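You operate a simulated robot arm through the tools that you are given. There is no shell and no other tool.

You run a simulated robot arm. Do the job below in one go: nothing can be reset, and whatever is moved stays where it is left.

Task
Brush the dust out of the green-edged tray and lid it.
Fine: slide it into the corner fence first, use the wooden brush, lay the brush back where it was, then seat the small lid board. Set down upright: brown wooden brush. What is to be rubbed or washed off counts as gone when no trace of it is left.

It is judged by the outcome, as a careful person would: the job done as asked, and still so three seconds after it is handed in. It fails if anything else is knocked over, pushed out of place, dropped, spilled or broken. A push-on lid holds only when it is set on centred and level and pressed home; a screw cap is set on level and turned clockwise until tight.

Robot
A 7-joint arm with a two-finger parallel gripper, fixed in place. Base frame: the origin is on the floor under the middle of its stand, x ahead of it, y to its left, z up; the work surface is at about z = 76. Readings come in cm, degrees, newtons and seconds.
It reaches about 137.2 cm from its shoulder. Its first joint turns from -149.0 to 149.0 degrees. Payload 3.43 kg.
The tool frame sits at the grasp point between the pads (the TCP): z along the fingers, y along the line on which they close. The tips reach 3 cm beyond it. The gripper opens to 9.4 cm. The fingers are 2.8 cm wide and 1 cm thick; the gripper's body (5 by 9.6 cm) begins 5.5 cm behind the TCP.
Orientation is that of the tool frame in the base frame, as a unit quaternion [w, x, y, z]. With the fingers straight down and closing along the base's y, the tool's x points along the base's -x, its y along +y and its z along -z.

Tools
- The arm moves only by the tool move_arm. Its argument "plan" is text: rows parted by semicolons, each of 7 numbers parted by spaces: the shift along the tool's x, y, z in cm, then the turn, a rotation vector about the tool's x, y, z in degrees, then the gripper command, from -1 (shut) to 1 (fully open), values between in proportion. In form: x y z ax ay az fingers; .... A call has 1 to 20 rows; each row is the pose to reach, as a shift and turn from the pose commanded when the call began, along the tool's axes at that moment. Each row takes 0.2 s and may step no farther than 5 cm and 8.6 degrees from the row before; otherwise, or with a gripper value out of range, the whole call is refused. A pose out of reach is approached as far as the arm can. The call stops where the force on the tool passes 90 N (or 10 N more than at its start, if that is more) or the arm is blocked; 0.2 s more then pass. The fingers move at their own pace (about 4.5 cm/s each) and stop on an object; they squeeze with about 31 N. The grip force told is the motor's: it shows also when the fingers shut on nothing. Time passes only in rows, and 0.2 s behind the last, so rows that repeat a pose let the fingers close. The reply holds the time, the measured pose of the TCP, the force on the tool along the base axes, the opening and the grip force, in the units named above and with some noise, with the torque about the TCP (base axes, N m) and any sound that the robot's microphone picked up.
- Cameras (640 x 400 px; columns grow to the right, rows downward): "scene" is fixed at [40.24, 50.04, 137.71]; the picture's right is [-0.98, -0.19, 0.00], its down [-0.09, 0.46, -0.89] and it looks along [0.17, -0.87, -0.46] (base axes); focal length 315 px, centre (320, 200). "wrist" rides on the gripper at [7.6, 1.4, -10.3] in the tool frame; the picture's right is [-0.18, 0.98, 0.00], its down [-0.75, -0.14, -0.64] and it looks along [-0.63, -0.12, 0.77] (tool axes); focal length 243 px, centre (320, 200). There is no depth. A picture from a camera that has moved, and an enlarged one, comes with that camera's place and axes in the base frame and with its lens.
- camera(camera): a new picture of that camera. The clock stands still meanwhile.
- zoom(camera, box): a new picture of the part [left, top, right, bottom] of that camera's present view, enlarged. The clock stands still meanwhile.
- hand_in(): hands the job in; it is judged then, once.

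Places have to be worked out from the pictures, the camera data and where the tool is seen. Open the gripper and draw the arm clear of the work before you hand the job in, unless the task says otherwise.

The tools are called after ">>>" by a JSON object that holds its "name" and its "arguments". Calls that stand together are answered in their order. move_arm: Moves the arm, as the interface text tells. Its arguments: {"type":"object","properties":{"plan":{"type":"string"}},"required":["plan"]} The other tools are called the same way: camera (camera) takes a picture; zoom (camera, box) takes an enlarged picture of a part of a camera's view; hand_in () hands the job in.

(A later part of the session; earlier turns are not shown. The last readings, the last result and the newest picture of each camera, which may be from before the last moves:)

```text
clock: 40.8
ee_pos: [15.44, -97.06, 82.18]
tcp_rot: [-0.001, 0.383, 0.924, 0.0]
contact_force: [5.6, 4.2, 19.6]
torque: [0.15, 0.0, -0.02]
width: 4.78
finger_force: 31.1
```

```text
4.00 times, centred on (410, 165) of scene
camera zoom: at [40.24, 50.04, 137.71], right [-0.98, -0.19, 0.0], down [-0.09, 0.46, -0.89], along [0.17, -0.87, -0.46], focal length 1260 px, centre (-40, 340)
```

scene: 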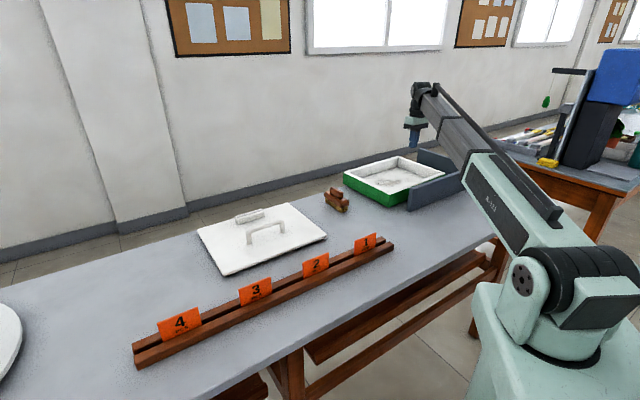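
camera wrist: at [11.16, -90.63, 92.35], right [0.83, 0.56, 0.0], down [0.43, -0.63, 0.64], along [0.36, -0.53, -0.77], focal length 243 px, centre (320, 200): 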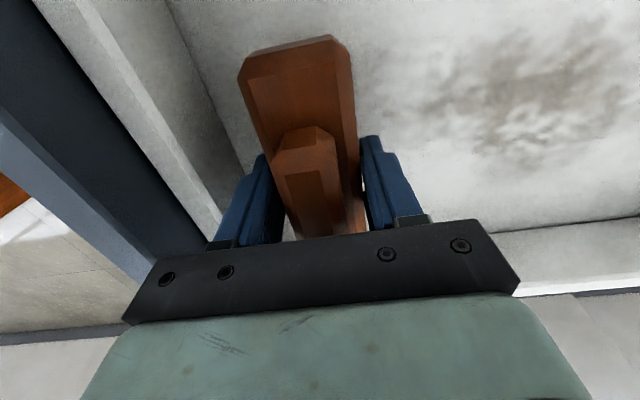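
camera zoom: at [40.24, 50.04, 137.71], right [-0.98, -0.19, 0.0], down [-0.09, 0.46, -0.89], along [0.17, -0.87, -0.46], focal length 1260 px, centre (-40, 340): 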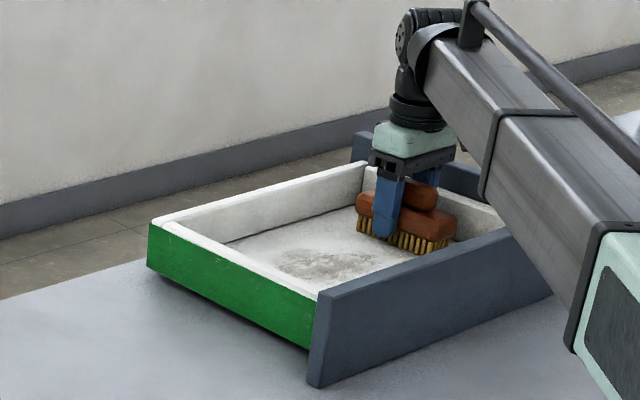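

The brush contact holds at about 20 N with light drag. I sweep the full length back along +s and then look again for dust.

>>> {"name": "move_arm", "arguments": {"plan": "0 1.5 0 0 0 0 -1; 0 3 0 0 0 0 -1; 0 4.5 0 0 0 0 -1; 0 6 0 0 0 0 -1; 0 7.5 0 0 0 0 -1; 0 9 0 0 0 0 -1; 0 10.5 0 0 0 0 -1; 0 12 0 0 0 0 -1; 0 13.5 0 0 0 0 -1; 0 15 0 0 0 0 -1; 0 16.5 0 0 0 0 -1; 0 18 0 0 0 0 -1; 0 19.5 0 0 0 0 -1; 0 21 0 0 0 0 -1; 0 22.5 0 0 0 0 -1; 0 22.5 0 0 0 0 -1"}}

>>> {"name": "camera", "arguments": {"camera": "wrist"}}

>>> {"name": "zoom", "arguments": {"camera": "scene", "box": [350, 155, 462, 225]}}

```text
clock: 44.2
ee_pos: [31.34, -81.06, 81.97]
tcp_rot: [0.0, 0.383, 0.924, -0.001]
contact_force: [-3.3, -1.6, 12.9]
torque: [-0.19, -0.09, -0.05]
width: 4.79
finger_force: 31.5
```

```text
taken
camera wrist: at [27.06, -74.74, 92.33], right [0.83, 0.56, 0.0], down [0.43, -0.63, 0.64], along [0.36, -0.53, -0.77], focal length 243 px, centre (320, 200)
```

wrist: 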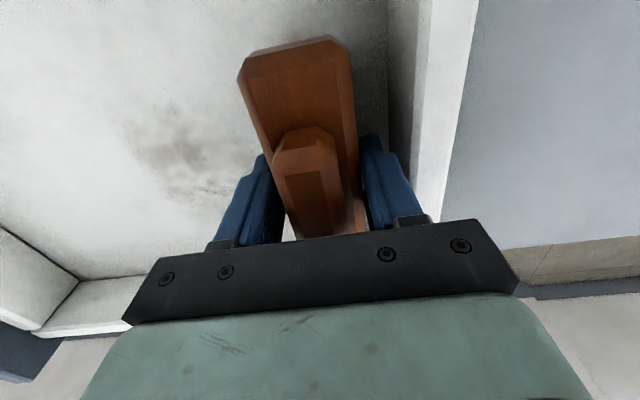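

```text
5.71 times, centred on (406, 190) of scene
camera zoom: at [40.24, 50.04, 137.71], right [-0.98, -0.19, 0.0], down [-0.09, 0.46, -0.89], along [0.17, -0.87, -0.46], focal length 1800 px, centre (-171, 257)
```

zoom: 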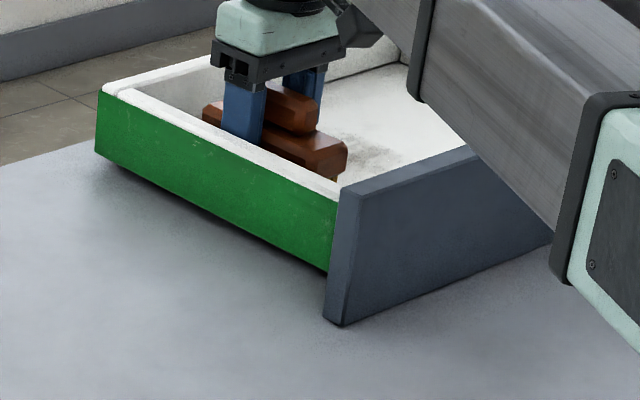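

The dust has faded a lot after two passes, and what remains is around s≈-45. I sweep this lane again toward −s, then return in a lane shifted toward the fence.

>>> {"name": "move_arm", "arguments": {"plan": "0 -1.5 0 0 0 0 -1; 0 -3 0 0 0 0 -1; 0 -4.5 0 0 0 0 -1; 0 -6 0 0 0 0 -1; 0 -7.5 0 0 0 0 -1; 0 -9 0 0 0 0 -1; 0 -10.5 0 0 0 0 -1; 0 -12 0 0 0 0 -1; 0 -13.5 0 0 0 0 -1; 0 -15 0 0 0 0 -1; 0 -16.5 0 0 0 0 -1; 0 -18 0 0 0 0 -1; 0 -19.5 0 0 0 0 -1; 0 -21 0 0 0 0 -1; 0 -22.5 0 0 0 0 -1; 1 -22.5 0 0 0 0 -1; 2 -22.5 0 0 0 0 -1; 3 -22.5 0 0 0 0 -1; 3 -21 0 0 0 0 -1; 3 -19.5 0 0 0 0 -1"}}

>>> {"name": "camera", "arguments": {"camera": "wrist"}}

```text
clock: 48.4
ee_pos: [15.27, -92.66, 82.01]
tcp_rot: [0.0, 0.382, 0.924, 0.0]
contact_force: [-2.2, -1.0, 7.7]
torque: [-0.36, -0.12, -0.13]
width: 4.82
finger_force: 30.4
```

```text
taken
camera wrist: at [11.09, -86.36, 92.32], right [0.83, 0.56, 0.0], down [0.43, -0.63, 0.64], along [0.36, -0.53, -0.77], focal length 243 px, centre (320, 200)
```

wrist: 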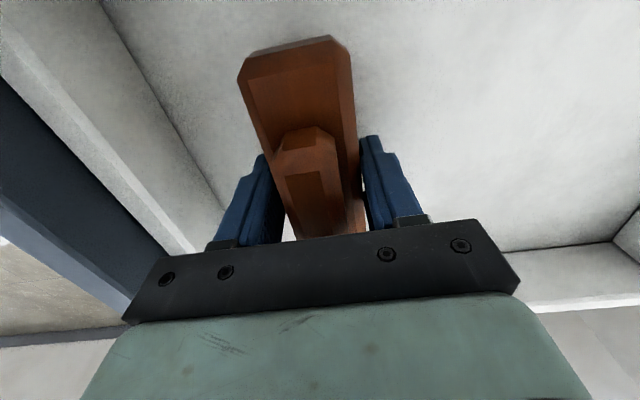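

The visible dust is nearly gone. I press about 0.5 mm more and finish the fence-side lane, then sweep back in a lane on the far side.

>>> {"name": "move_arm", "arguments": {"plan": "0 1.5 0.05 0 0 0 -1; 0 3 0.05 0 0 0 -1; 0 4.5 0.05 0 0 0 -1; 0 6 0.05 0 0 0 -1; 0 7.5 0.05 0 0 0 -1; 0 9 0.05 0 0 0 -1; 0 10.5 0.05 0 0 0 -1; 0 12 0.05 0 0 0 -1; 0 13.5 0.05 0 0 0 -1; 0 15 0.05 0 0 0 -1; 0 16.5 0.05 0 0 0 -1; 0 18 0.05 0 0 0 -1; 0 19.4 0.05 0 0 0 -1; -1.5 19.4 0.05 0 0 0 -1; -3 19.4 0.05 0 0 0 -1; -4.5 19.4 0.05 0 0 0 -1; -6 19.4 0.05 0 0 0 -1"}}

>>> {"name": "camera", "arguments": {"camera": "wrist"}}

```text
clock: 52.0
ee_pos: [33.29, -83.14, 82.08]
tcp_rot: [0.001, 0.383, 0.924, 0.0]
contact_force: [-3.3, 4.2, 17.4]
torque: [0.28, 0.09, 0.06]
width: 4.77
finger_force: 31.3
```

```text
taken
camera wrist: at [29.06, -76.85, 92.29], right [0.82, 0.57, 0.0], down [0.43, -0.63, 0.64], along [0.36, -0.53, -0.77], focal length 243 px, centre (320, 200)
```

wrist: 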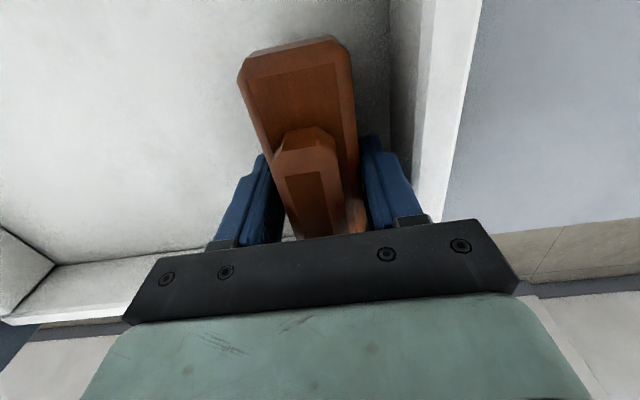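

The floor looks clean from here. For safety I sweep the far lane (n≈82.3) along its full length and return through the middle lane.

>>> {"name": "move_arm", "arguments": {"plan": "0 -1.5 0 0 0 0 -1; 0 -3 0 0 0 0 -1; 0 -4.5 0 0 0 0 -1; 0 -6 0 0 0 0 -1; 0 -7.5 0 0 0 0 -1; 0 -9 0 0 0 0 -1; 0 -10.5 0 0 0 0 -1; 0 -12 0 0 0 0 -1; 0 -13.5 0 0 0 0 -1; 0 -15 0 0 0 0 -1; 0 -16.5 0 0 0 0 -1; 0 -18 0 0 0 0 -1; 0 -19.5 0 0 0 0 -1; 0 -21 0 0 0 0 -1; 0 -22.5 0 0 0 0 -1; 1.5 -22.5 0 0 0 0 -1; 3 -22.5 0 0 0 0 -1; 3 -21 0 0 0 0 -1; 3 -19.5 0 0 0 0 -1; 3 -18 0 0 0 0 -1"}}

>>> {"name": "camera", "arguments": {"camera": "wrist"}}

```text
clock: 56.2
ee_pos: [18.5, -93.85, 82.05]
tcp_rot: [0.0, 0.382, 0.924, 0.0]
contact_force: [-3.9, -3.2, 13.2]
torque: [-0.16, 0.11, 0.04]
width: 4.77
finger_force: 31.3
```

```text
taken
camera wrist: at [14.26, -87.51, 92.27], right [0.82, 0.57, 0.0], down [0.43, -0.63, 0.64], along [0.36, -0.53, -0.77], focal length 243 px, centre (320, 200)
```

wrist: 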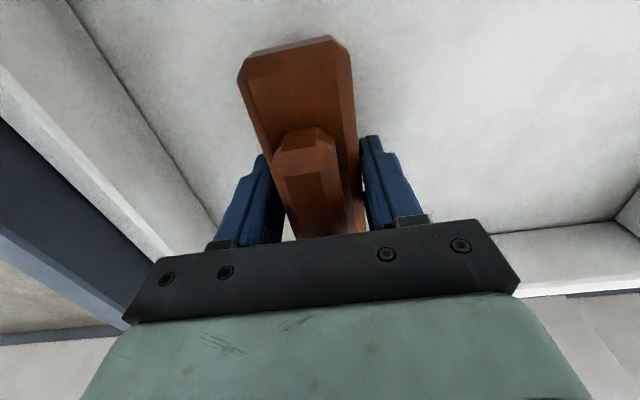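

I finish the middle lane toward +s and add one more pass in a lane nearer the fence.

>>> {"name": "move_arm", "arguments": {"plan": "0 2 0 0 0 0 -1; 0 4 0 0 0 0 -1; 0 6 0 0 0 0 -1; 0 8 0 0 0 0 -1; 0 10 0 0 0 0 -1; 0 12 0 0 0 0 -1; 0 14 0 0 0 0 -1; 0 16 0 0 0 0 -1; 0 18 0 0 0 0 -1; 2 18 0 0 0 0 -1; 4.5 18 0 0 0 0 -1; 4.5 16 0 0 0 0 -1; 4.5 13.5 0 0 0 0 -1; 4.5 11 0 0 0 0 -1; 4.5 8.5 0 0 0 0 -1; 4.5 6 0 0 0 0 -1; 4.5 3.5 0 0 0 0 -1; 4.5 1 0 0 0 0 -1; 4.5 -1.5 0 0 0 0 -1; 4.5 -4 0 0 0 0 -1"}}

>>> {"name": "camera", "arguments": {"camera": "wrist"}}

```text
clock: 60.4
ee_pos: [12.45, -93.47, 82.01]
tcp_rot: [0.0, 0.383, 0.924, -0.001]
contact_force: [0.6, 0.3, 0.7]
torque: [-0.08, -0.09, 0.02]
width: 4.79
finger_force: 30.6
```

```text
taken
camera wrist: at [8.21, -87.24, 92.27], right [0.82, 0.57, 0.0], down [0.43, -0.63, 0.64], along [0.36, -0.53, -0.77], focal length 243 px, centre (320, 200)
```

wrist: 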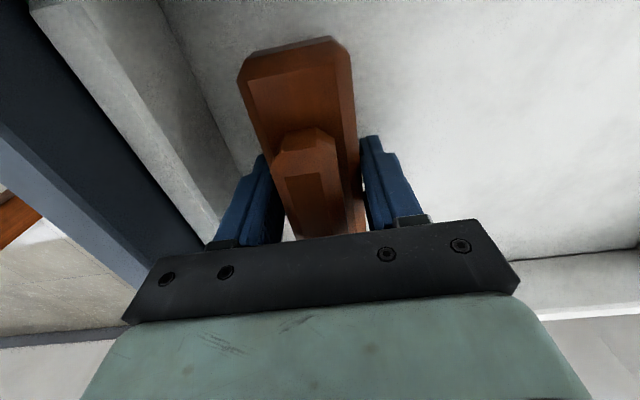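

The floor looks clear. I lift the brush and move it to the side to inspect the whole floor from above.

>>> {"name": "move_arm", "arguments": {"plan": "0 0 -2 0 0 0 -1; 0 0 -6 0 0 0 -1; 0 0 -10.5 0 0 0 -1; 0 3 -14 0 0 0 -1; 0 7 -17 0 0 0 -1; 0 11 -20 0 0 0 -1; 0 15.5 -20 0 0 0 -1; 0 20 -20 0 0 0 -1; 0 24.5 -20 0 0 0 -1; 0 24.5 -20 0 0 0 -1"}}

>>> {"name": "camera", "arguments": {"camera": "wrist"}}

>>> {"name": "zoom", "arguments": {"camera": "wrist", "box": [0, 0, 320, 200]}}

>>> {"name": "zoom", "arguments": {"camera": "scene", "box": [350, 155, 462, 225]}}

```text
clock: 62.6
ee_pos: [29.98, -76.2, 101.92]
tcp_rot: [0.0, 0.382, 0.924, 0.0]
contact_force: [0.7, -0.3, -1.6]
torque: [0.04, 0.02, -0.02]
width: 4.8
finger_force: 30.3
```

```text
taken
camera wrist: at [25.7, -69.78, 112.2], right [0.83, 0.56, 0.0], down [0.43, -0.63, 0.64], along [0.36, -0.53, -0.77], focal length 243 px, centre (320, 200)
```

wrist: 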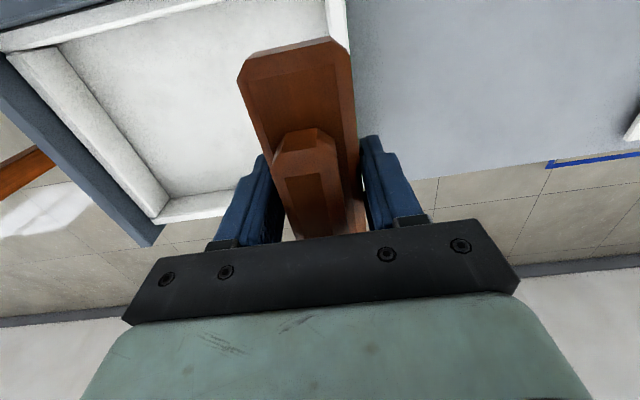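

```text
2.00 times, centred on (160, 100) of wrist
camera zoom: at [25.7, -69.78, 112.2], right [0.83, 0.56, 0.0], down [0.43, -0.63, 0.64], along [0.36, -0.53, -0.77], focal length 485 px, centre (640, 400)
```

zoom: 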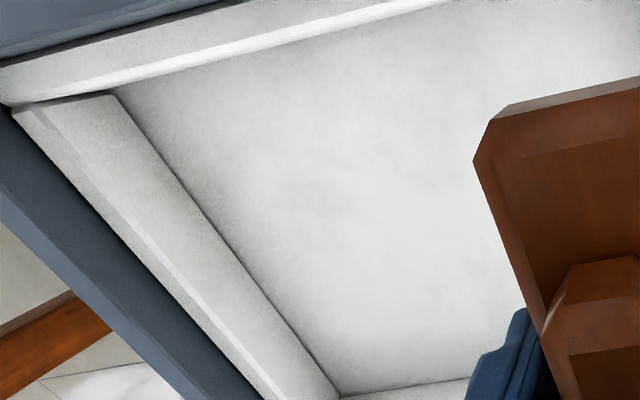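

```text
5.71 times, centred on (406, 190) of scene
camera zoom: at [40.24, 50.04, 137.71], right [-0.98, -0.19, 0.0], down [-0.09, 0.46, -0.89], along [0.17, -0.87, -0.46], focal length 1800 px, centre (-171, 257)
```

zoom: 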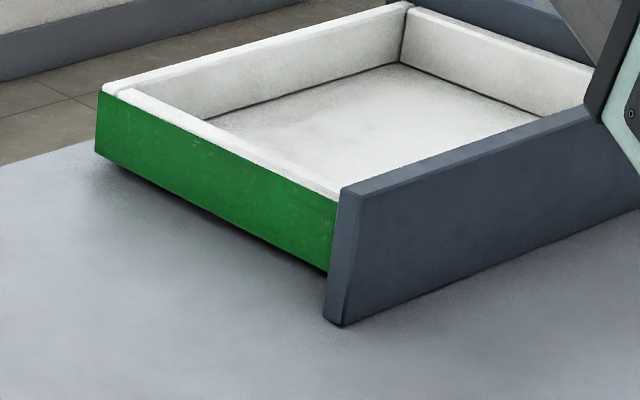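

It looks clean, but there may be a very faint grey patch. I'll zoom closer before deciding.

>>> {"name": "zoom", "arguments": {"camera": "wrist", "box": [90, 10, 250, 110]}}

>>> {"name": "zoom", "arguments": {"camera": "scene", "box": [384, 162, 448, 202]}}

```text
4.00 times, centred on (170, 60) of wrist
camera zoom: at [25.7, -69.78, 112.2], right [0.83, 0.56, 0.0], down [0.43, -0.63, 0.64], along [0.36, -0.53, -0.77], focal length 970 px, centre (920, 760)
```

zoom: 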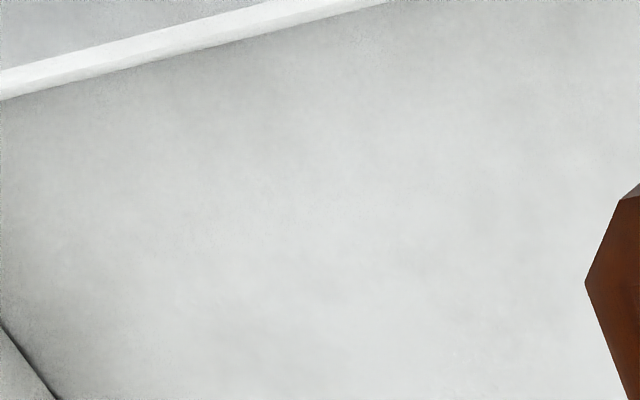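

```text
10.00 times, centred on (416, 182) of scene
camera zoom: at [40.24, 50.04, 137.71], right [-0.98, -0.19, 0.0], down [-0.09, 0.46, -0.89], along [0.17, -0.87, -0.46], focal length 3150 px, centre (-640, 380)
```

zoom: 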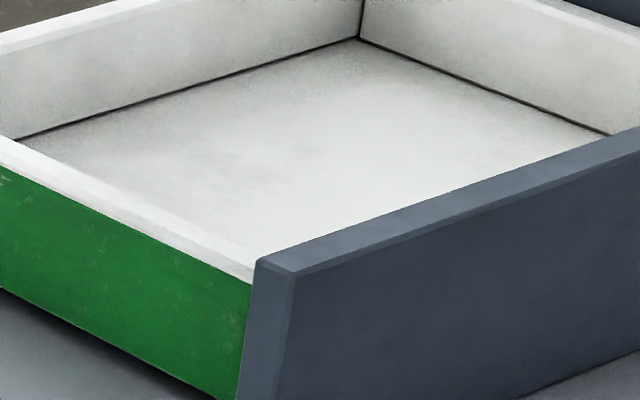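

A very faint patch may remain near s≈-46, n≈81–84. I'll do another thorough set of passes with firmer contact, first coming down at the far lane.

>>> {"name": "move_arm", "arguments": {"plan": "-3 -1.5 0 0 0 0 -1; -7.4 -3 2 0 0 0 -1; -7.4 -3 6.5 0 0 0 -1; -7.4 -3 11 0 0 0 -1; -7.4 -3 15 0 0 0 -1; -7.4 -3 18 0 0 0 -1; -7.4 -3 19.3 0 0 0 -1; -7.4 -3 19.7 0 0 0 -1; -7.4 -3 19.9 0 0 0 -1; -7.4 -3 20.05 0 0 0 -1; -7.4 -3 20.05 0 0 0 -1"}}

```text
refused: row 2 steps farther than a row can; nothing moved
```

The call was refused because one row stepped too far. I resend it with smaller steps.

>>> {"name": "move_arm", "arguments": {"plan": "-3 -1.5 0 0 0 0 -1; -6 -3 2 0 0 0 -1; -7.4 -3 6 0 0 0 -1; -7.4 -3 10.5 0 0 0 -1; -7.4 -3 15 0 0 0 -1; -7.4 -3 18 0 0 0 -1; -7.4 -3 19.3 0 0 0 -1; -7.4 -3 19.7 0 0 0 -1; -7.4 -3 19.9 0 0 0 -1; -7.4 -3 20.05 0 0 0 -1; -7.4 -3 20.05 0 0 0 -1"}}

```text
clock: 65.0
ee_pos: [32.95, -83.54, 82.09]
tcp_rot: [0.0, 0.383, 0.924, 0.0]
contact_force: [0.4, 0.1, 3.7]
torque: [0.12, 0.13, -0.06]
width: 4.81
finger_force: 31.6
```

There's light contact at 3.7 N. I press 1 mm more and sweep the far lane, then come back along the middle.

>>> {"name": "move_arm", "arguments": {"plan": "0 -1 0.1 0 0 0 -1; 0 -2.5 0.1 0 0 0 -1; 0 -4 0.1 0 0 0 -1; 0 -5.5 0.1 0 0 0 -1; 0 -7 0.1 0 0 0 -1; 0 -8.5 0.1 0 0 0 -1; 0 -10 0.1 0 0 0 -1; 0 -11.5 0.1 0 0 0 -1; 0 -13 0.1 0 0 0 -1; 0 -14.5 0.1 0 0 0 -1; 0 -16 0.1 0 0 0 -1; 0 -17.5 0.1 0 0 0 -1; 0 -19 0.1 0 0 0 -1; 0 -20.5 0.1 0 0 0 -1; 0 -22 0.1 0 0 0 -1; 0 -23 0.1 0 0 0 -1; 1.2 -23 0.1 0 0 0 -1; 2.4 -23 0.1 0 0 0 -1; 2.4 -21.5 0.1 0 0 0 -1; 2.4 -20 0.1 0 0 0 -1"}}

>>> {"name": "move_arm", "arguments": {"plan": "0 1.5 0 0 0 0 -1; 0 3 0 0 0 0 -1; 0 4.5 0 0 0 0 -1; 0 6 0 0 0 0 -1; 0 7.5 0 0 0 0 -1; 0 9 0 0 0 0 -1; 0 10.5 0 0 0 0 -1; 0 12 0 0 0 0 -1; 0 13.5 0 0 0 0 -1; 0 15 0 0 0 0 -1; 0 16.5 0 0 0 0 -1; 0 18 0 0 0 0 -1; 0 19.5 0 0 0 0 -1; 1.5 19.5 0 0 0 0 -1; 3 19.5 0 0 0 0 -1; 4.2 19.5 0 0 0 0 -1; 4.2 18 0 0 0 0 -1; 4.2 16.5 0 0 0 0 -1; 4.2 15 0 0 0 0 -1; 4.2 13.5 0 0 0 0 -1"}}

```text
clock: 69.2
ee_pos: [17.04, -96.02, 81.91]
tcp_rot: [-0.001, 0.383, 0.924, 0.0]
contact_force: [-5.7, -2.6, 15.1]
torque: [-0.4, -0.12, -0.17]
width: 4.8
finger_force: 30.7
```

```text
clock: 73.4
ee_pos: [23.71, -83.47, 81.92]
tcp_rot: [0.0, 0.383, 0.924, 0.0]
contact_force: [1.6, 2.6, 8.9]
torque: [0.1, -0.1, -0.04]
width: 4.79
finger_force: 30.3
```

Contact held at 9–15 N through both passes. I finish this fence-side lane and return through the middle once more.

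>>> {"name": "move_arm", "arguments": {"plan": "0 -1.5 0.03 0 0 0 -1; 0 -3 0.03 0 0 0 -1; 0 -4.5 0.03 0 0 0 -1; 0 -6 0.03 0 0 0 -1; 0 -7.5 0.03 0 0 0 -1; 0 -9 0.03 0 0 0 -1; 0 -10.5 0.03 0 0 0 -1; 0 -12 0.03 0 0 0 -1; 0 -13.5 0.03 0 0 0 -1; 0 -15 0.03 0 0 0 -1; 0 -16.5 0.03 0 0 0 -1; -1.5 -16.5 0.03 0 0 0 -1; -3 -16.5 0.03 0 0 0 -1; -4.5 -16.5 0.03 0 0 0 -1; -4.5 -15 0.03 0 0 0 -1; -4.5 -13 0.03 0 0 0 -1; -4.5 -11 0.03 0 0 0 -1; -4.5 -9 0.03 0 0 0 -1; -4.5 -7 0.03 0 0 0 -1; -4.5 -5 0.03 0 0 0 -1"}}

>>> {"name": "move_arm", "arguments": {"plan": "0 2 0 0 0 0 -1; 0 4 0 0 0 0 -1; 0 6 0 0 0 0 -1; 0 8 0 0 0 0 -1; 0 10 0 0 0 0 -1; 0 12 0 0 0 0 -1; 0 12 -3 0 0 0 -1; 0 12 -7 0 0 0 -1; 0 12 -11.5 0 0 0 -1; 0 14 -16 0 0 0 -1; 0 16 -20 0 0 0 -1; 0 16 -20 0 0 0 -1"}}

>>> {"name": "camera", "arguments": {"camera": "wrist"}}

>>> {"name": "zoom", "arguments": {"camera": "wrist", "box": [90, 10, 250, 110]}}

>>> {"name": "zoom", "arguments": {"camera": "scene", "box": [384, 162, 448, 202]}}

```text
clock: 77.6
ee_pos: [23.28, -90.26, 81.75]
tcp_rot: [0.001, 0.383, 0.924, 0.0]
contact_force: [-4.2, -4.0, 18.9]
torque: [-0.03, 0.17, 0.12]
width: 4.78
finger_force: 31.3
```

```text
clock: 80.2
ee_pos: [34.67, -78.88, 101.72]
tcp_rot: [0.0, 0.383, 0.924, 0.001]
contact_force: [0.2, 0.5, -1.3]
torque: [-0.01, 0.0, -0.02]
width: 4.79
finger_force: 31.2
```

```text
taken
camera wrist: at [30.45, -72.62, 112.09], right [0.83, 0.56, 0.0], down [0.43, -0.63, 0.64], along [0.36, -0.53, -0.77], focal length 243 px, centre (320, 200)
```

wrist: 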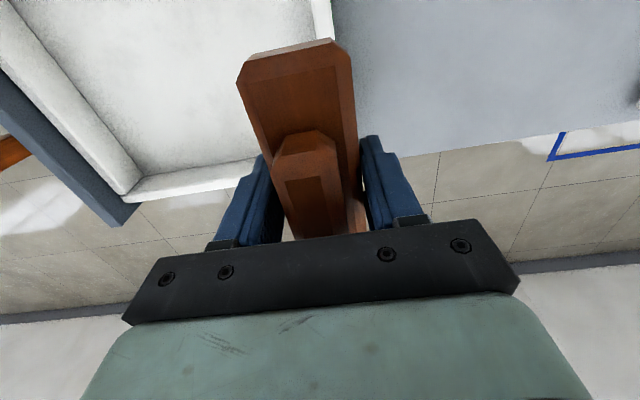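

```text
4.00 times, centred on (170, 60) of wrist
camera zoom: at [30.45, -72.62, 112.09], right [0.83, 0.56, 0.0], down [0.43, -0.63, 0.64], along [0.36, -0.53, -0.77], focal length 970 px, centre (920, 760)
```

zoom: 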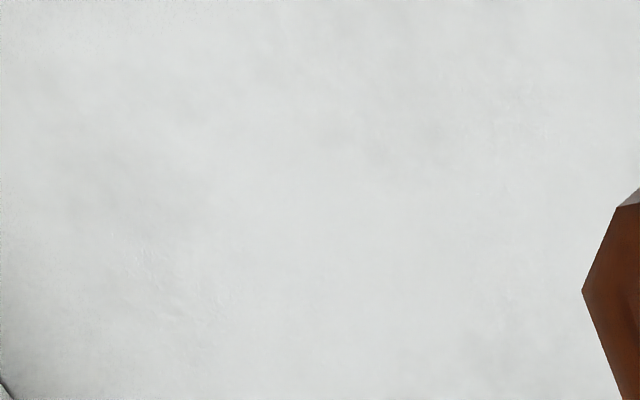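

```text
10.00 times, centred on (416, 182) of scene
camera zoom: at [40.24, 50.04, 137.71], right [-0.98, -0.19, 0.0], down [-0.09, 0.46, -0.89], along [0.17, -0.87, -0.46], focal length 3150 px, centre (-640, 380)
```

zoom: 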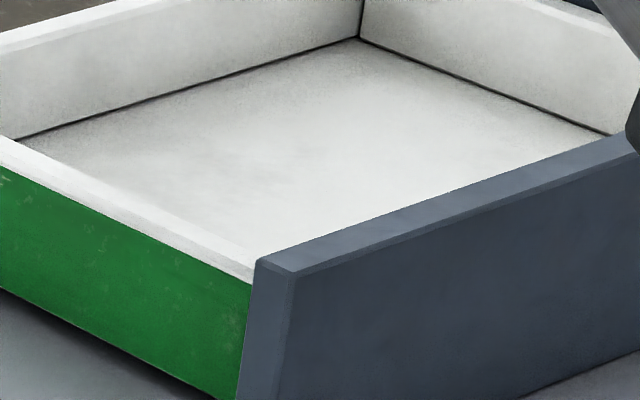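

The floor is now evenly white in both cameras, with no trace of dust. I carry the brush back above its home spot at (55.5, -61.13).

>>> {"name": "move_arm", "arguments": {"plan": "-0.4 4.5 0 0 0 0 -1; -0.8 9 0 0 0 0 -1; -1.2 13.5 0 0 0 0 -1; -1.6 18 0 0 0 0 -1; -2 22.5 0 0 0 0 -1; -2.18 27.28 0 0 0 0 -1; -2.18 27.28 4 0 0 0 -1; -2.18 27.28 8 0 0 0 -1; -2.18 27.28 12 0 0 0 -1; -2.18 27.28 15 0 0 0 -1; -2.18 27.28 17 0 0 0 -1; -2.18 27.28 18.5 0 0 0 -1; -2.18 27.28 19.5 0 0 0 -1; -2.18 27.28 19.5 0 0 0 -1"}}

>>> {"name": "zoom", "arguments": {"camera": "scene", "box": [290, 150, 402, 220]}}

>>> {"name": "camera", "arguments": {"camera": "wrist"}}

```text
clock: 83.2
ee_pos: [55.4, -61.09, 82.38]
tcp_rot: [-0.001, 0.383, 0.924, 0.0]
contact_force: [0.3, -0.1, -1.5]
torque: [-0.01, 0.01, 0.03]
width: 4.78
finger_force: 31.2
```

```text
5.71 times, centred on (346, 185) of scene
camera zoom: at [40.24, 50.04, 137.71], right [-0.98, -0.19, 0.0], down [-0.09, 0.46, -0.89], along [0.17, -0.87, -0.46], focal length 1800 px, centre (171, 286)
```

zoom: 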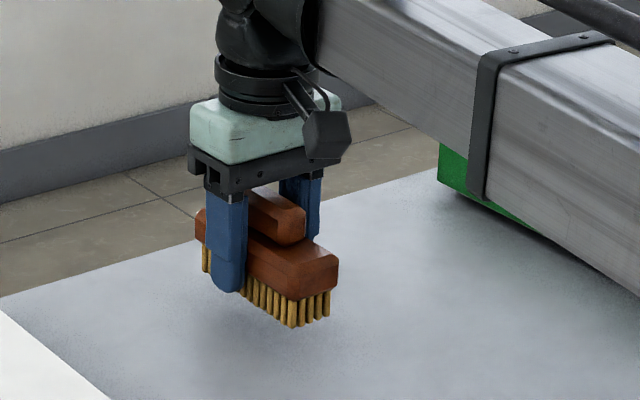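

```text
taken
camera wrist: at [51.17, -54.8, 92.59], right [0.83, 0.56, 0.0], down [0.43, -0.63, 0.64], along [0.36, -0.53, -0.77], focal length 243 px, centre (320, 200)
```

wrist: 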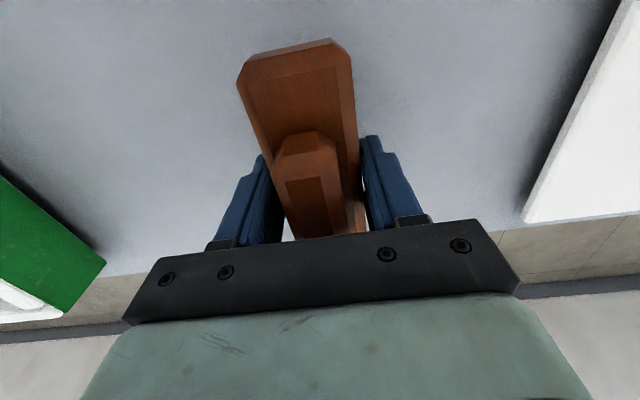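

The brush hangs upright right over its spot. I lower it in fine steps to touch the table.

>>> {"name": "move_arm", "arguments": {"plan": "0 0 0.6 0 0 0 -1; 0 0 1.1 0 0 0 -1; 0 0 1.5 0 0 0 -1; 0 0 1.7 0 0 0 -1; 0 0 1.85 0 0 0 -1; 0 0 1.85 0 0 0 -1"}}

```text
clock: 84.6
ee_pos: [55.47, -61.19, 80.41]
tcp_rot: [0.0, 0.382, 0.924, 0.0]
contact_force: [0.5, -0.7, -0.9]
torque: [0.02, 0.01, 0.0]
width: 4.81
finger_force: 31.2
```

There's no contact at z=80.41 yet, so I step down a little further.

>>> {"name": "move_arm", "arguments": {"plan": "0 0 0.1 0 0 0 -1; 0 0 0.2 0 0 0 -1; 0 0 0.2 0 0 0 -1"}}

```text
clock: 85.4
ee_pos: [55.44, -61.18, 80.38]
tcp_rot: [0.001, 0.383, 0.924, 0.0]
contact_force: [-0.2, -0.3, -1.1]
torque: [-0.01, 0.04, -0.04]
width: 4.77
finger_force: 30.9
```

Still free, so I continue in 1 mm steps.

>>> {"name": "move_arm", "arguments": {"plan": "0 0 0.1 0 0 0 -1; 0 0 0.2 0 0 0 -1; 0 0 0.2 0 0 0 -1"}}

```text
clock: 86.2
ee_pos: [55.48, -61.23, 80.04]
tcp_rot: [0.0, 0.382, 0.924, 0.0]
contact_force: [0.2, 0.2, 0.4]
torque: [-0.04, -0.06, 0.02]
width: 4.77
finger_force: 30.6
```

The load changed from −1.1 N to +0.4 N, so the bristles are just touching. One more small step to confirm before I release.

>>> {"name": "move_arm", "arguments": {"plan": "0 0 0.06 0 0 0 -1; 0 0 0.06 0 0 0 -1"}}

>>> {"name": "zoom", "arguments": {"camera": "scene", "box": [290, 150, 402, 220]}}

```text
clock: 86.8
ee_pos: [55.51, -61.17, 80.09]
tcp_rot: [0.0, 0.382, 0.924, 0.0]
contact_force: [0.7, -1.8, 8.0]
torque: [0.15, 0.01, 0.0]
width: 4.8
finger_force: 31.3
```

```text
5.71 times, centred on (346, 185) of scene
camera zoom: at [40.24, 50.04, 137.71], right [-0.98, -0.19, 0.0], down [-0.09, 0.46, -0.89], along [0.17, -0.87, -0.46], focal length 1800 px, centre (171, 286)
```

zoom: 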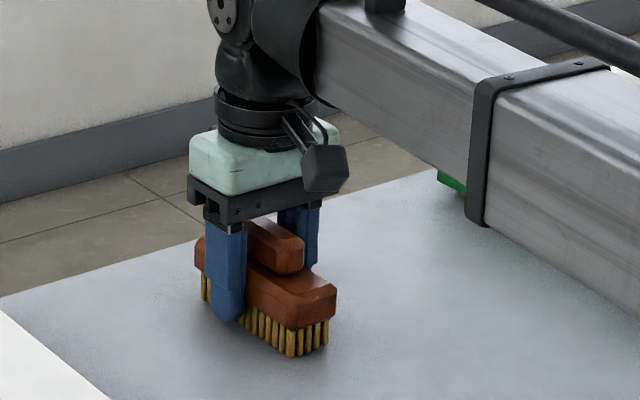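

The brush is down (8 N) at the same spot it started from. I open the fingers and rise straight up.

>>> {"name": "move_arm", "arguments": {"plan": "0 0 -0.05 0 0 0 0.2; 0 0 -0.05 0 0 0 1; 0 0 -0.05 0 0 0 1; 0 0 -0.05 0 0 0 1; 0 0 -0.05 0 0 0 1; 0 0 -2 0 0 0 1; 0 0 -6 0 0 0 1; 0 0 -11 0 0 0 1; 0 0 -16 0 0 0 1; 0 0 -20 0 0 0 1; 0 0 -20 0 0 0 1"}}

>>> {"name": "zoom", "arguments": {"camera": "scene", "box": [310, 175, 374, 215]}}

>>> {"name": "camera", "arguments": {"camera": "wrist"}}

```text
clock: 89.2
ee_pos: [55.38, -61.18, 99.98]
tcp_rot: [0.0, 0.383, 0.924, -0.001]
contact_force: [-0.5, -0.4, 0.2]
torque: [-0.01, 0.01, -0.01]
width: 9.41
finger_force: 0.1
```

```text
10.00 times, centred on (342, 195) of scene
camera zoom: at [40.24, 50.04, 137.71], right [-0.98, -0.19, 0.0], down [-0.09, 0.46, -0.89], along [0.17, -0.87, -0.46], focal length 3150 px, centre (100, 250)
```

zoom: 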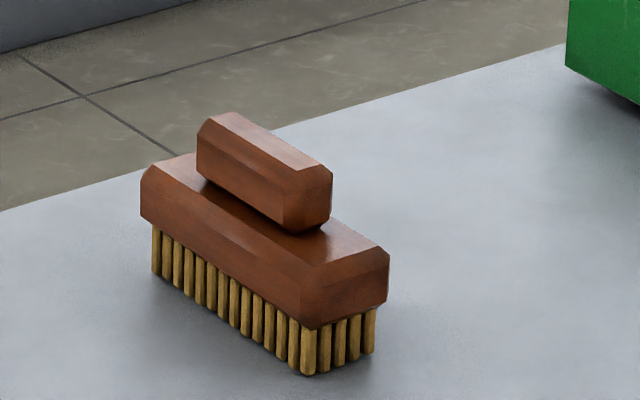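

```text
taken
camera wrist: at [51.25, -54.92, 110.34], right [0.83, 0.56, 0.0], down [0.43, -0.63, 0.64], along [0.36, -0.53, -0.77], focal length 243 px, centre (320, 200)
```

wrist: 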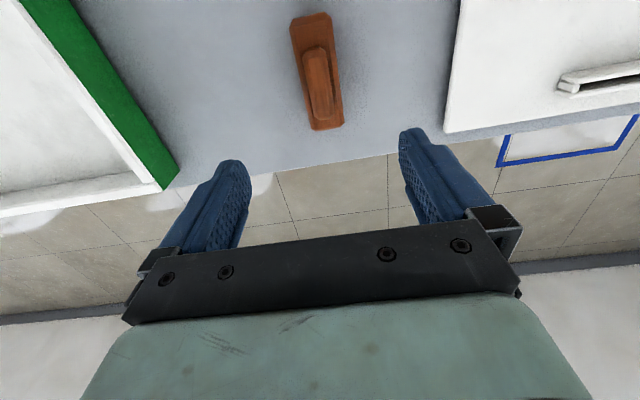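

The brush is back exactly where it was, upright, and the tray floor looks clean. Next I go over to the lid and look at its handle from above.

>>> {"name": "move_arm", "arguments": {"plan": "1.2 4 -1.5 0 0 0 1; 2.4 8 -3 0 0 0 1; 3.6 12 -4.5 0 0 0 1; 4.8 16 -6 0 0 0 1; 6 20 -7.5 0 0 0 1; 7.2 24 -9 0 0 0 1; 8.4 28 -10.5 0 0 0 1; 9.4 31 -12 0 0 0 1; 10.4 34 -12 0 0 0 1; 10.4 34 -12 0 0 0 1"}}

>>> {"name": "camera", "arguments": {"camera": "wrist"}}

>>> {"name": "zoom", "arguments": {"camera": "scene", "box": [384, 162, 448, 202]}}

>>> {"name": "zoom", "arguments": {"camera": "scene", "box": [230, 205, 310, 255]}}

```text
clock: 91.4
ee_pos: [72.27, -29.78, 112.12]
tcp_rot: [0.001, 0.383, 0.924, 0.0]
contact_force: [0.4, 0.1, 0.1]
torque: [-0.02, -0.01, -0.02]
width: 9.38
finger_force: 0.0
```

```text
taken
camera wrist: at [67.96, -23.39, 122.36], right [0.83, 0.56, 0.0], down [0.43, -0.63, 0.64], along [0.36, -0.53, -0.77], focal length 243 px, centre (320, 200)
```

wrist: 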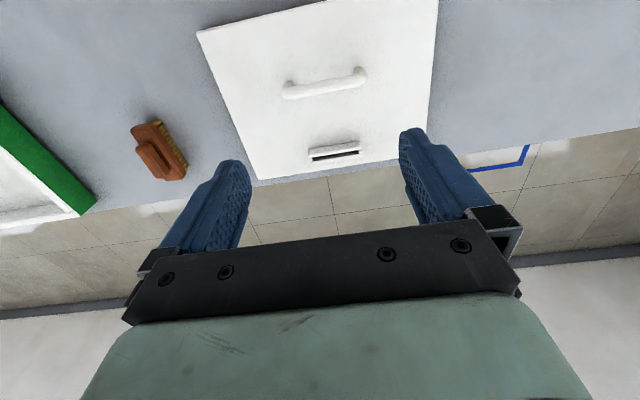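

```text
10.00 times, centred on (416, 182) of scene
camera zoom: at [40.24, 50.04, 137.71], right [-0.98, -0.19, 0.0], down [-0.09, 0.46, -0.89], along [0.17, -0.87, -0.46], focal length 3150 px, centre (-640, 380)
```

zoom: 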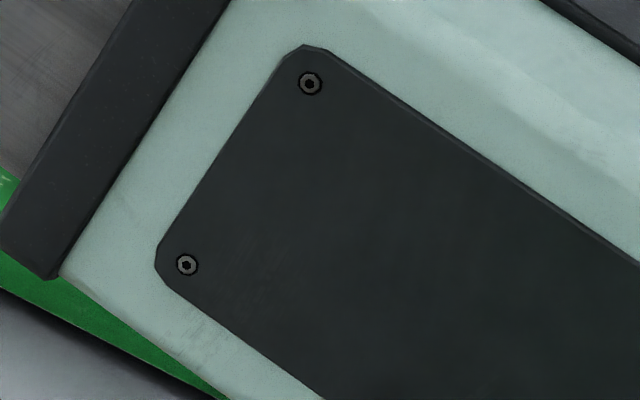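

```text
8.00 times, centred on (270, 230) of scene
camera zoom: at [40.24, 50.04, 137.71], right [-0.98, -0.19, 0.0], down [-0.09, 0.46, -0.89], along [0.17, -0.87, -0.46], focal length 2520 px, centre (720, -40)
```

zoom: 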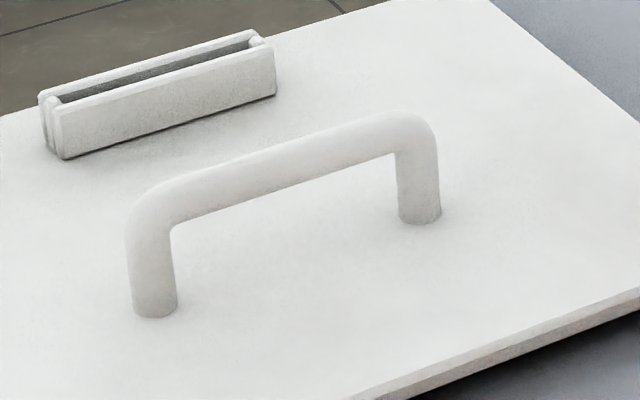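

The handle is a round bar along s on the lid. I zoom the wrist view to measure the handle and lid edges.

>>> {"name": "zoom", "arguments": {"camera": "wrist", "box": [190, 0, 446, 184]}}

>>> {"name": "zoom", "arguments": {"camera": "wrist", "box": [260, 50, 388, 170]}}

```text
2.17 times, centred on (318, 92) of wrist
camera zoom: at [67.96, -23.39, 122.36], right [0.83, 0.56, 0.0], down [0.43, -0.63, 0.64], along [0.36, -0.53, -0.77], focal length 527 px, centre (324, 435)
```

zoom: 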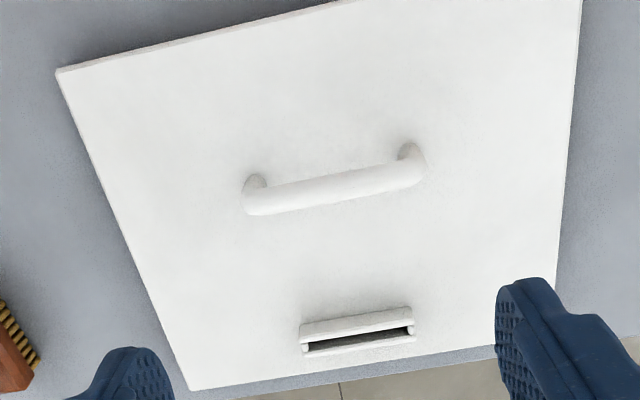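

```text
3.33 times, centred on (324, 110) of wrist
camera zoom: at [67.96, -23.39, 122.36], right [0.83, 0.56, 0.0], down [0.43, -0.63, 0.64], along [0.36, -0.53, -0.77], focal length 809 px, centre (307, 500)
```

zoom: 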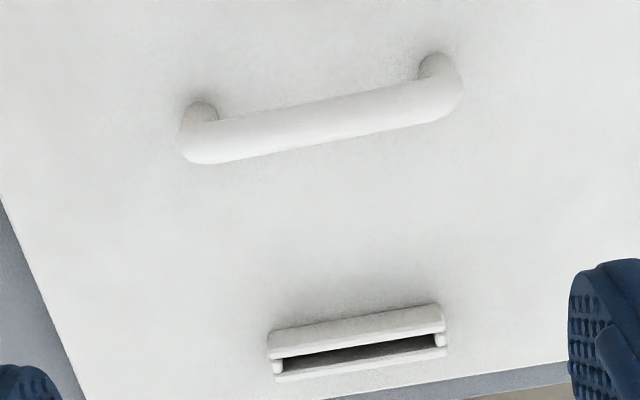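

The lid spans s≈12.5..48.1 and n≈65.3..92.4, the same footprint as the tray. The handle bar's centre is near s≈30.3, n≈75.2, a few cm off the lid's middle. I turn the gripper 90° so it closes across the bar and come down to z≈95.

>>> {"name": "move_arm", "arguments": {"plan": "-0.28 0.02 1.5 0 0 8.2 1; -0.55 0.04 3 0 0 16.4 1; -0.83 0.07 4.6 0 0 24.6 1; -1.11 0.09 6.2 0 0 32.8 1; -1.39 0.11 7.7 0 0 41 1; -1.66 0.14 9.3 0 0 49.2 1; -1.94 0.16 10.8 0 0 57.4 1; -2.22 0.18 12.4 0 0 65.6 1; -2.5 0.2 13.9 0 0 73.8 1; -2.77 0.23 15.5 0 0 82 1; -3.05 0.25 17 0 0 90 1; -3.05 0.25 17 0 0 90 1"}}

>>> {"name": "camera", "arguments": {"camera": "wrist"}}

>>> {"name": "camera", "arguments": {"camera": "scene"}}

```text
clock: 94.0
ee_pos: [74.38, -31.76, 94.9]
tcp_rot: [0.0, 0.924, 0.382, 0.0]
contact_force: [0.1, -0.2, -1.0]
torque: [0.0, 0.01, 0.0]
width: 9.39
finger_force: 0.0
```

```text
taken
camera wrist: at [81.02, -27.44, 105.26], right [0.56, -0.83, 0.0], down [-0.63, -0.43, 0.64], along [-0.53, -0.36, -0.77], focal length 243 px, centre (320, 200)
```

wrist: 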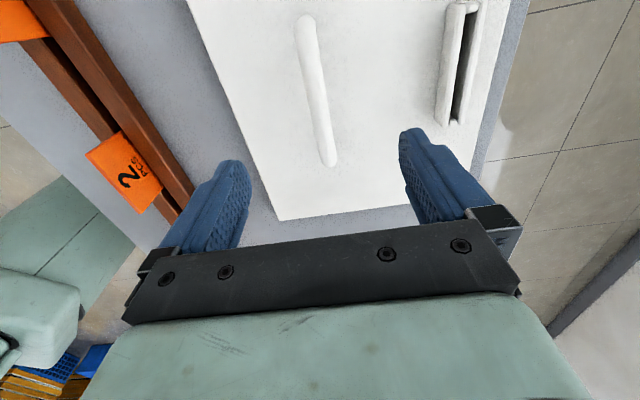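

```text
taken
```

scene: 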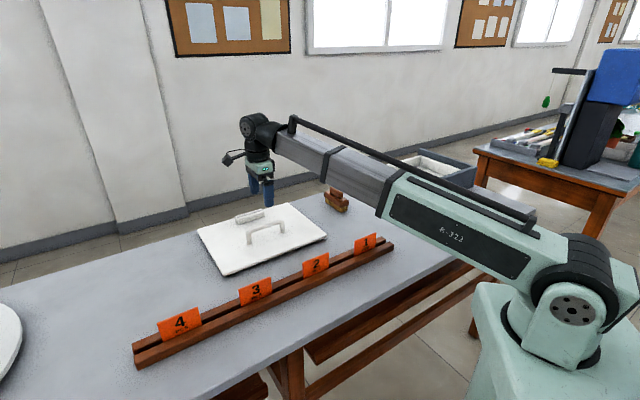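

The gripper is now square across the bar (bar n≈75.2, TCP n≈75.0). I descend with the fingers straddling the bar, stopping above the lid surface.

>>> {"name": "move_arm", "arguments": {"plan": "0.2 0.1 4 0 0 0 1; 0.35 0.15 8 0 0 0 1; 0.35 0.15 11 0 0 0 1; 0.35 0.15 12.5 0 0 0 1; 0.35 0.15 12.9 0 0 0 1; 0.35 0.15 12.9 0 0 0 1"}}

>>> {"name": "camera", "arguments": {"camera": "wrist"}}

>>> {"name": "zoom", "arguments": {"camera": "scene", "box": [190, 180, 340, 274]}}

```text
clock: 95.4
ee_pos: [74.7, -31.67, 82.05]
tcp_rot: [0.0, 0.924, 0.382, -0.001]
contact_force: [0.1, -0.7, 0.5]
torque: [0.03, 0.01, -0.02]
width: 9.43
finger_force: 0.1
```

```text
taken
camera wrist: at [81.3, -27.3, 92.31], right [0.56, -0.83, 0.0], down [-0.63, -0.43, 0.64], along [-0.53, -0.36, -0.77], focal length 243 px, centre (320, 200)
```

wrist: 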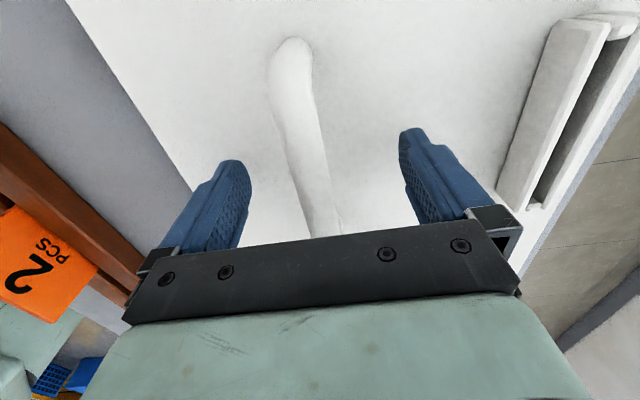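

```text
4.26 times, centred on (265, 227) of scene
camera zoom: at [40.24, 50.04, 137.71], right [-0.98, -0.19, 0.0], down [-0.09, 0.46, -0.89], along [0.17, -0.87, -0.46], focal length 1340 px, centre (554, 85)
```

zoom: 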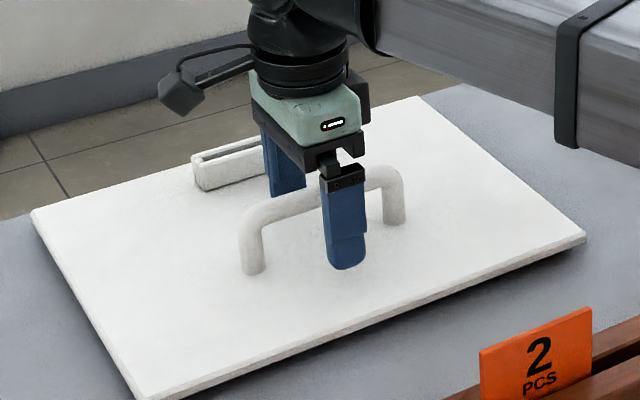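

The fingers straddle the bar nicely. I step down slowly to bring the fingertips close to the lid surface, watching for touch.

>>> {"name": "move_arm", "arguments": {"plan": "0 0 0.2 0 0 0 1; 0 0 0.4 0 0 0 1; 0 0 0.6 0 0 0 1; 0 0 0.6 0 0 0 1"}}

```text
clock: 96.4
ee_pos: [74.76, -31.64, 81.5]
tcp_rot: [0.0, 0.924, 0.382, -0.001]
contact_force: [-0.4, 1.1, -0.4]
torque: [-0.02, -0.01, 0.01]
width: 9.39
finger_force: 0.1
```

No contact at tip z≈78.5, so I go a bit further in small steps to find the lid surface.

>>> {"name": "move_arm", "arguments": {"plan": "0 0 0.15 0 0 0 1; 0 0 0.3 0 0 0 1; 0 0 0.45 0 0 0 1; 0 0 0.45 0 0 0 1"}}

```text
clock: 97.4
ee_pos: [74.86, -31.63, 81.12]
tcp_rot: [0.0, 0.924, 0.383, 0.0]
contact_force: [0.6, 0.6, -0.8]
torque: [0.04, 0.01, -0.01]
width: 9.4
finger_force: 0.0
```

Still no touch at tip z≈78.1. Two more small steps.

>>> {"name": "move_arm", "arguments": {"plan": "0 0 0.15 0 0 0 1; 0 0 0.3 0 0 0 1; 0 0 0.3 0 0 0 1"}}

```text
clock: 98.2
ee_pos: [74.9, -31.63, 80.96]
tcp_rot: [0.001, 0.924, 0.383, 0.001]
contact_force: [3.8, -0.9, 48.2]
torque: [1.17, 1.25, -0.01]
width: 9.37
finger_force: 0.1
```

The lid surface is touched at tip z≈78.0. I rise 3 mm and close on the bar.

>>> {"name": "move_arm", "arguments": {"plan": "0 0 -0.35 0 0 0 1; 0 0 -0.35 0 0 0 0; 0 0 -0.35 0 0 0 -1; 0 0 -0.35 0 0 0 -1; 0 0 -0.35 0 0 0 -1; 0 0 -0.35 0 0 0 -1; 0 0 -0.35 0 0 0 -1; 0 0 -0.35 0 0 0 -1; 0 0 -0.35 0 0 0 -1"}}

>>> {"name": "camera", "arguments": {"camera": "wrist"}}

>>> {"name": "zoom", "arguments": {"camera": "scene", "box": [190, 180, 340, 274]}}

```text
clock: 100.2
ee_pos: [74.88, -31.66, 81.13]
tcp_rot: [0.0, 0.924, 0.383, 0.0]
contact_force: [-0.3, 0.1, 0.4]
torque: [-0.04, 0.05, 0.01]
width: 2.19
finger_force: 31.1
```

```text
taken
camera wrist: at [81.35, -27.3, 91.33], right [0.56, -0.83, 0.0], down [-0.63, -0.43, 0.64], along [-0.53, -0.36, -0.77], focal length 243 px, centre (320, 200)
```

wrist: 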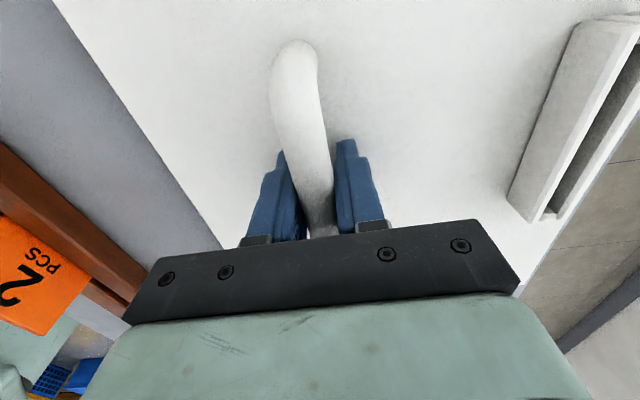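

```text
4.26 times, centred on (265, 227) of scene
camera zoom: at [40.24, 50.04, 137.71], right [-0.98, -0.19, 0.0], down [-0.09, 0.46, -0.89], along [0.17, -0.87, -0.46], focal length 1340 px, centre (554, 85)
```

zoom: 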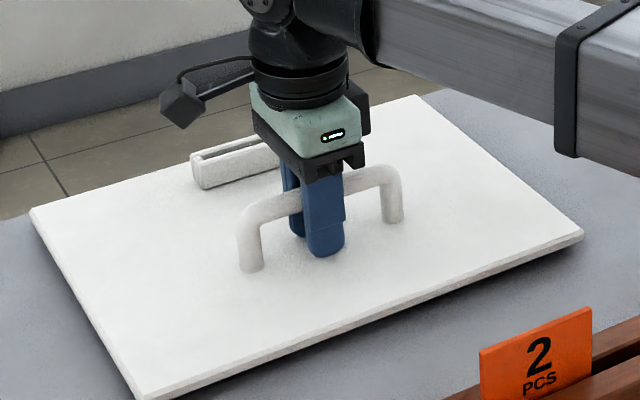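

The bar is gripped (2.19 cm). I do a small test lift of 1.5 cm to see the lid's weight and whether it stays level.

>>> {"name": "move_arm", "arguments": {"plan": "0 0 -0.3 0 0 0 -1; 0 0 -0.6 0 0 0 -1; 0 0 -0.9 0 0 0 -1; 0 0 -1.2 0 0 0 -1; 0 0 -1.5 0 0 0 -1; 0 0 -1.5 0 0 0 -1; 0 0 -1.5 0 0 0 -1"}}

>>> {"name": "camera", "arguments": {"camera": "wrist"}}

>>> {"name": "zoom", "arguments": {"camera": "scene", "box": [190, 180, 340, 274]}}

```text
clock: 101.8
ee_pos: [74.82, -31.57, 82.53]
tcp_rot: [0.001, 0.924, 0.383, 0.0]
contact_force: [-0.2, -0.9, -2.5]
torque: [0.09, 0.08, -0.03]
width: 2.14
finger_force: 30.8
```

```text
taken
camera wrist: at [81.38, -27.31, 92.84], right [0.56, -0.83, 0.0], down [-0.63, -0.43, 0.64], along [-0.53, -0.36, -0.77], focal length 243 px, centre (320, 200)
```

wrist: 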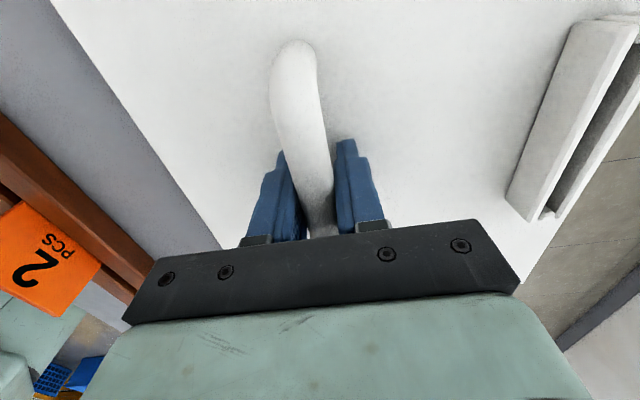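

```text
4.26 times, centred on (265, 227) of scene
camera zoom: at [40.24, 50.04, 137.71], right [-0.98, -0.19, 0.0], down [-0.09, 0.46, -0.89], along [0.17, -0.87, -0.46], focal length 1340 px, centre (554, 85)
```

zoom: 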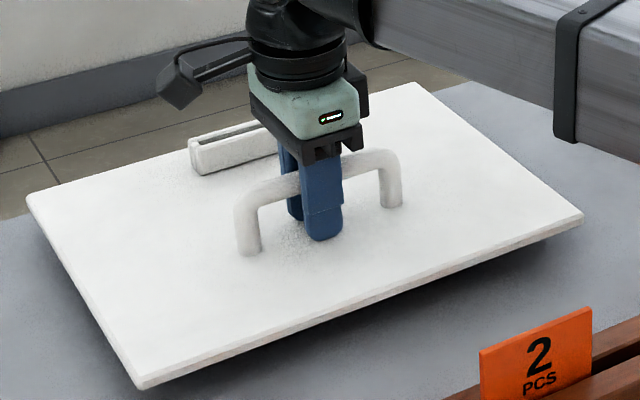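

The lid weighs only about 2.5 N and rises level and firm with the gripper. I raise it higher and zoom the wrist view to measure its edges relative to the gripper.

>>> {"name": "move_arm", "arguments": {"plan": "0 0 -2 0 0 0 -1; 0 0 -5 0 0 0 -1; 0 0 -9 0 0 0 -1; 0 0 -13 0 0 0 -1; 0 0 -17.5 0 0 0 -1; 0 0 -17.5 0 0 0 -1"}}

>>> {"name": "zoom", "arguments": {"camera": "wrist", "box": [0, 0, 320, 200]}}

>>> {"name": "zoom", "arguments": {"camera": "wrist", "box": [400, 0, 640, 250]}}

>>> {"name": "zoom", "arguments": {"camera": "wrist", "box": [120, 130, 320, 280]}}

>>> {"name": "camera", "arguments": {"camera": "scene"}}

```text
clock: 103.2
ee_pos: [74.84, -31.68, 100.23]
tcp_rot: [0.0, 0.924, 0.382, 0.0]
contact_force: [-0.5, -0.4, -2.7]
torque: [0.08, 0.01, 0.04]
width: 2.18
finger_force: 30.9
```

```text
2.00 times, centred on (160, 100) of wrist
camera zoom: at [81.4, -27.28, 110.49], right [0.56, -0.83, 0.0], down [-0.63, -0.43, 0.64], along [-0.53, -0.36, -0.77], focal length 485 px, centre (640, 400)
```

zoom: 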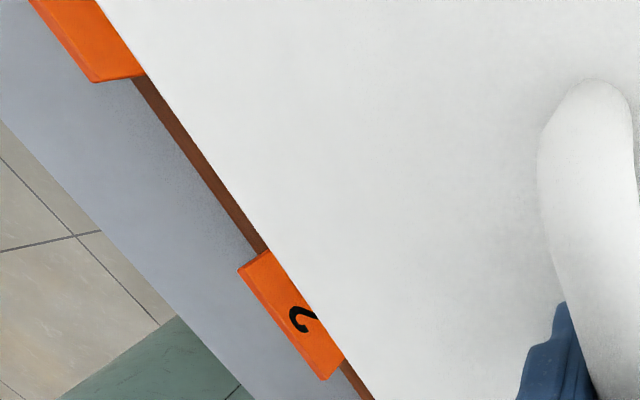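

```text
1.60 times, centred on (520, 125) of wrist
camera zoom: at [81.4, -27.28, 110.49], right [0.56, -0.83, 0.0], down [-0.63, -0.43, 0.64], along [-0.53, -0.36, -0.77], focal length 388 px, centre (0, 320)
```

zoom: 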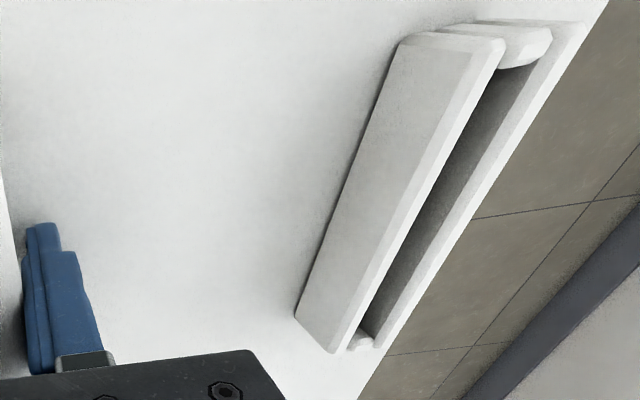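

```text
2.67 times, centred on (220, 205) of wrist
camera zoom: at [81.4, -27.28, 110.49], right [0.56, -0.83, 0.0], down [-0.63, -0.43, 0.64], along [-0.53, -0.36, -0.77], focal length 647 px, centre (587, 187)
```

zoom: 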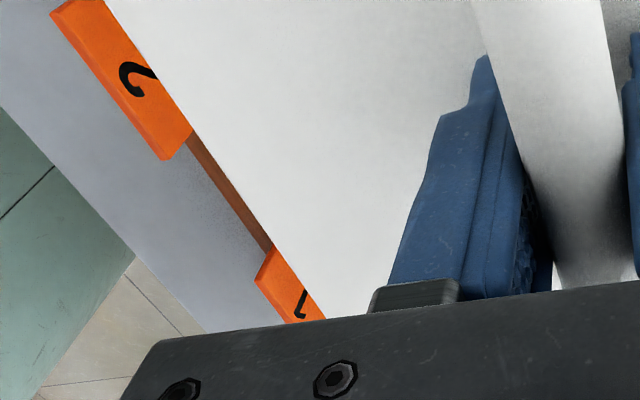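

```text
taken
```

scene: 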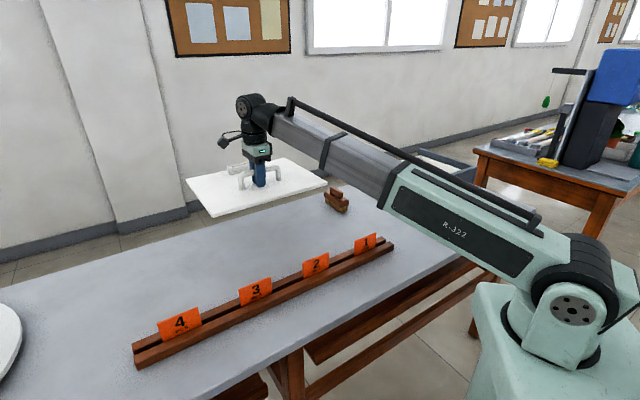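

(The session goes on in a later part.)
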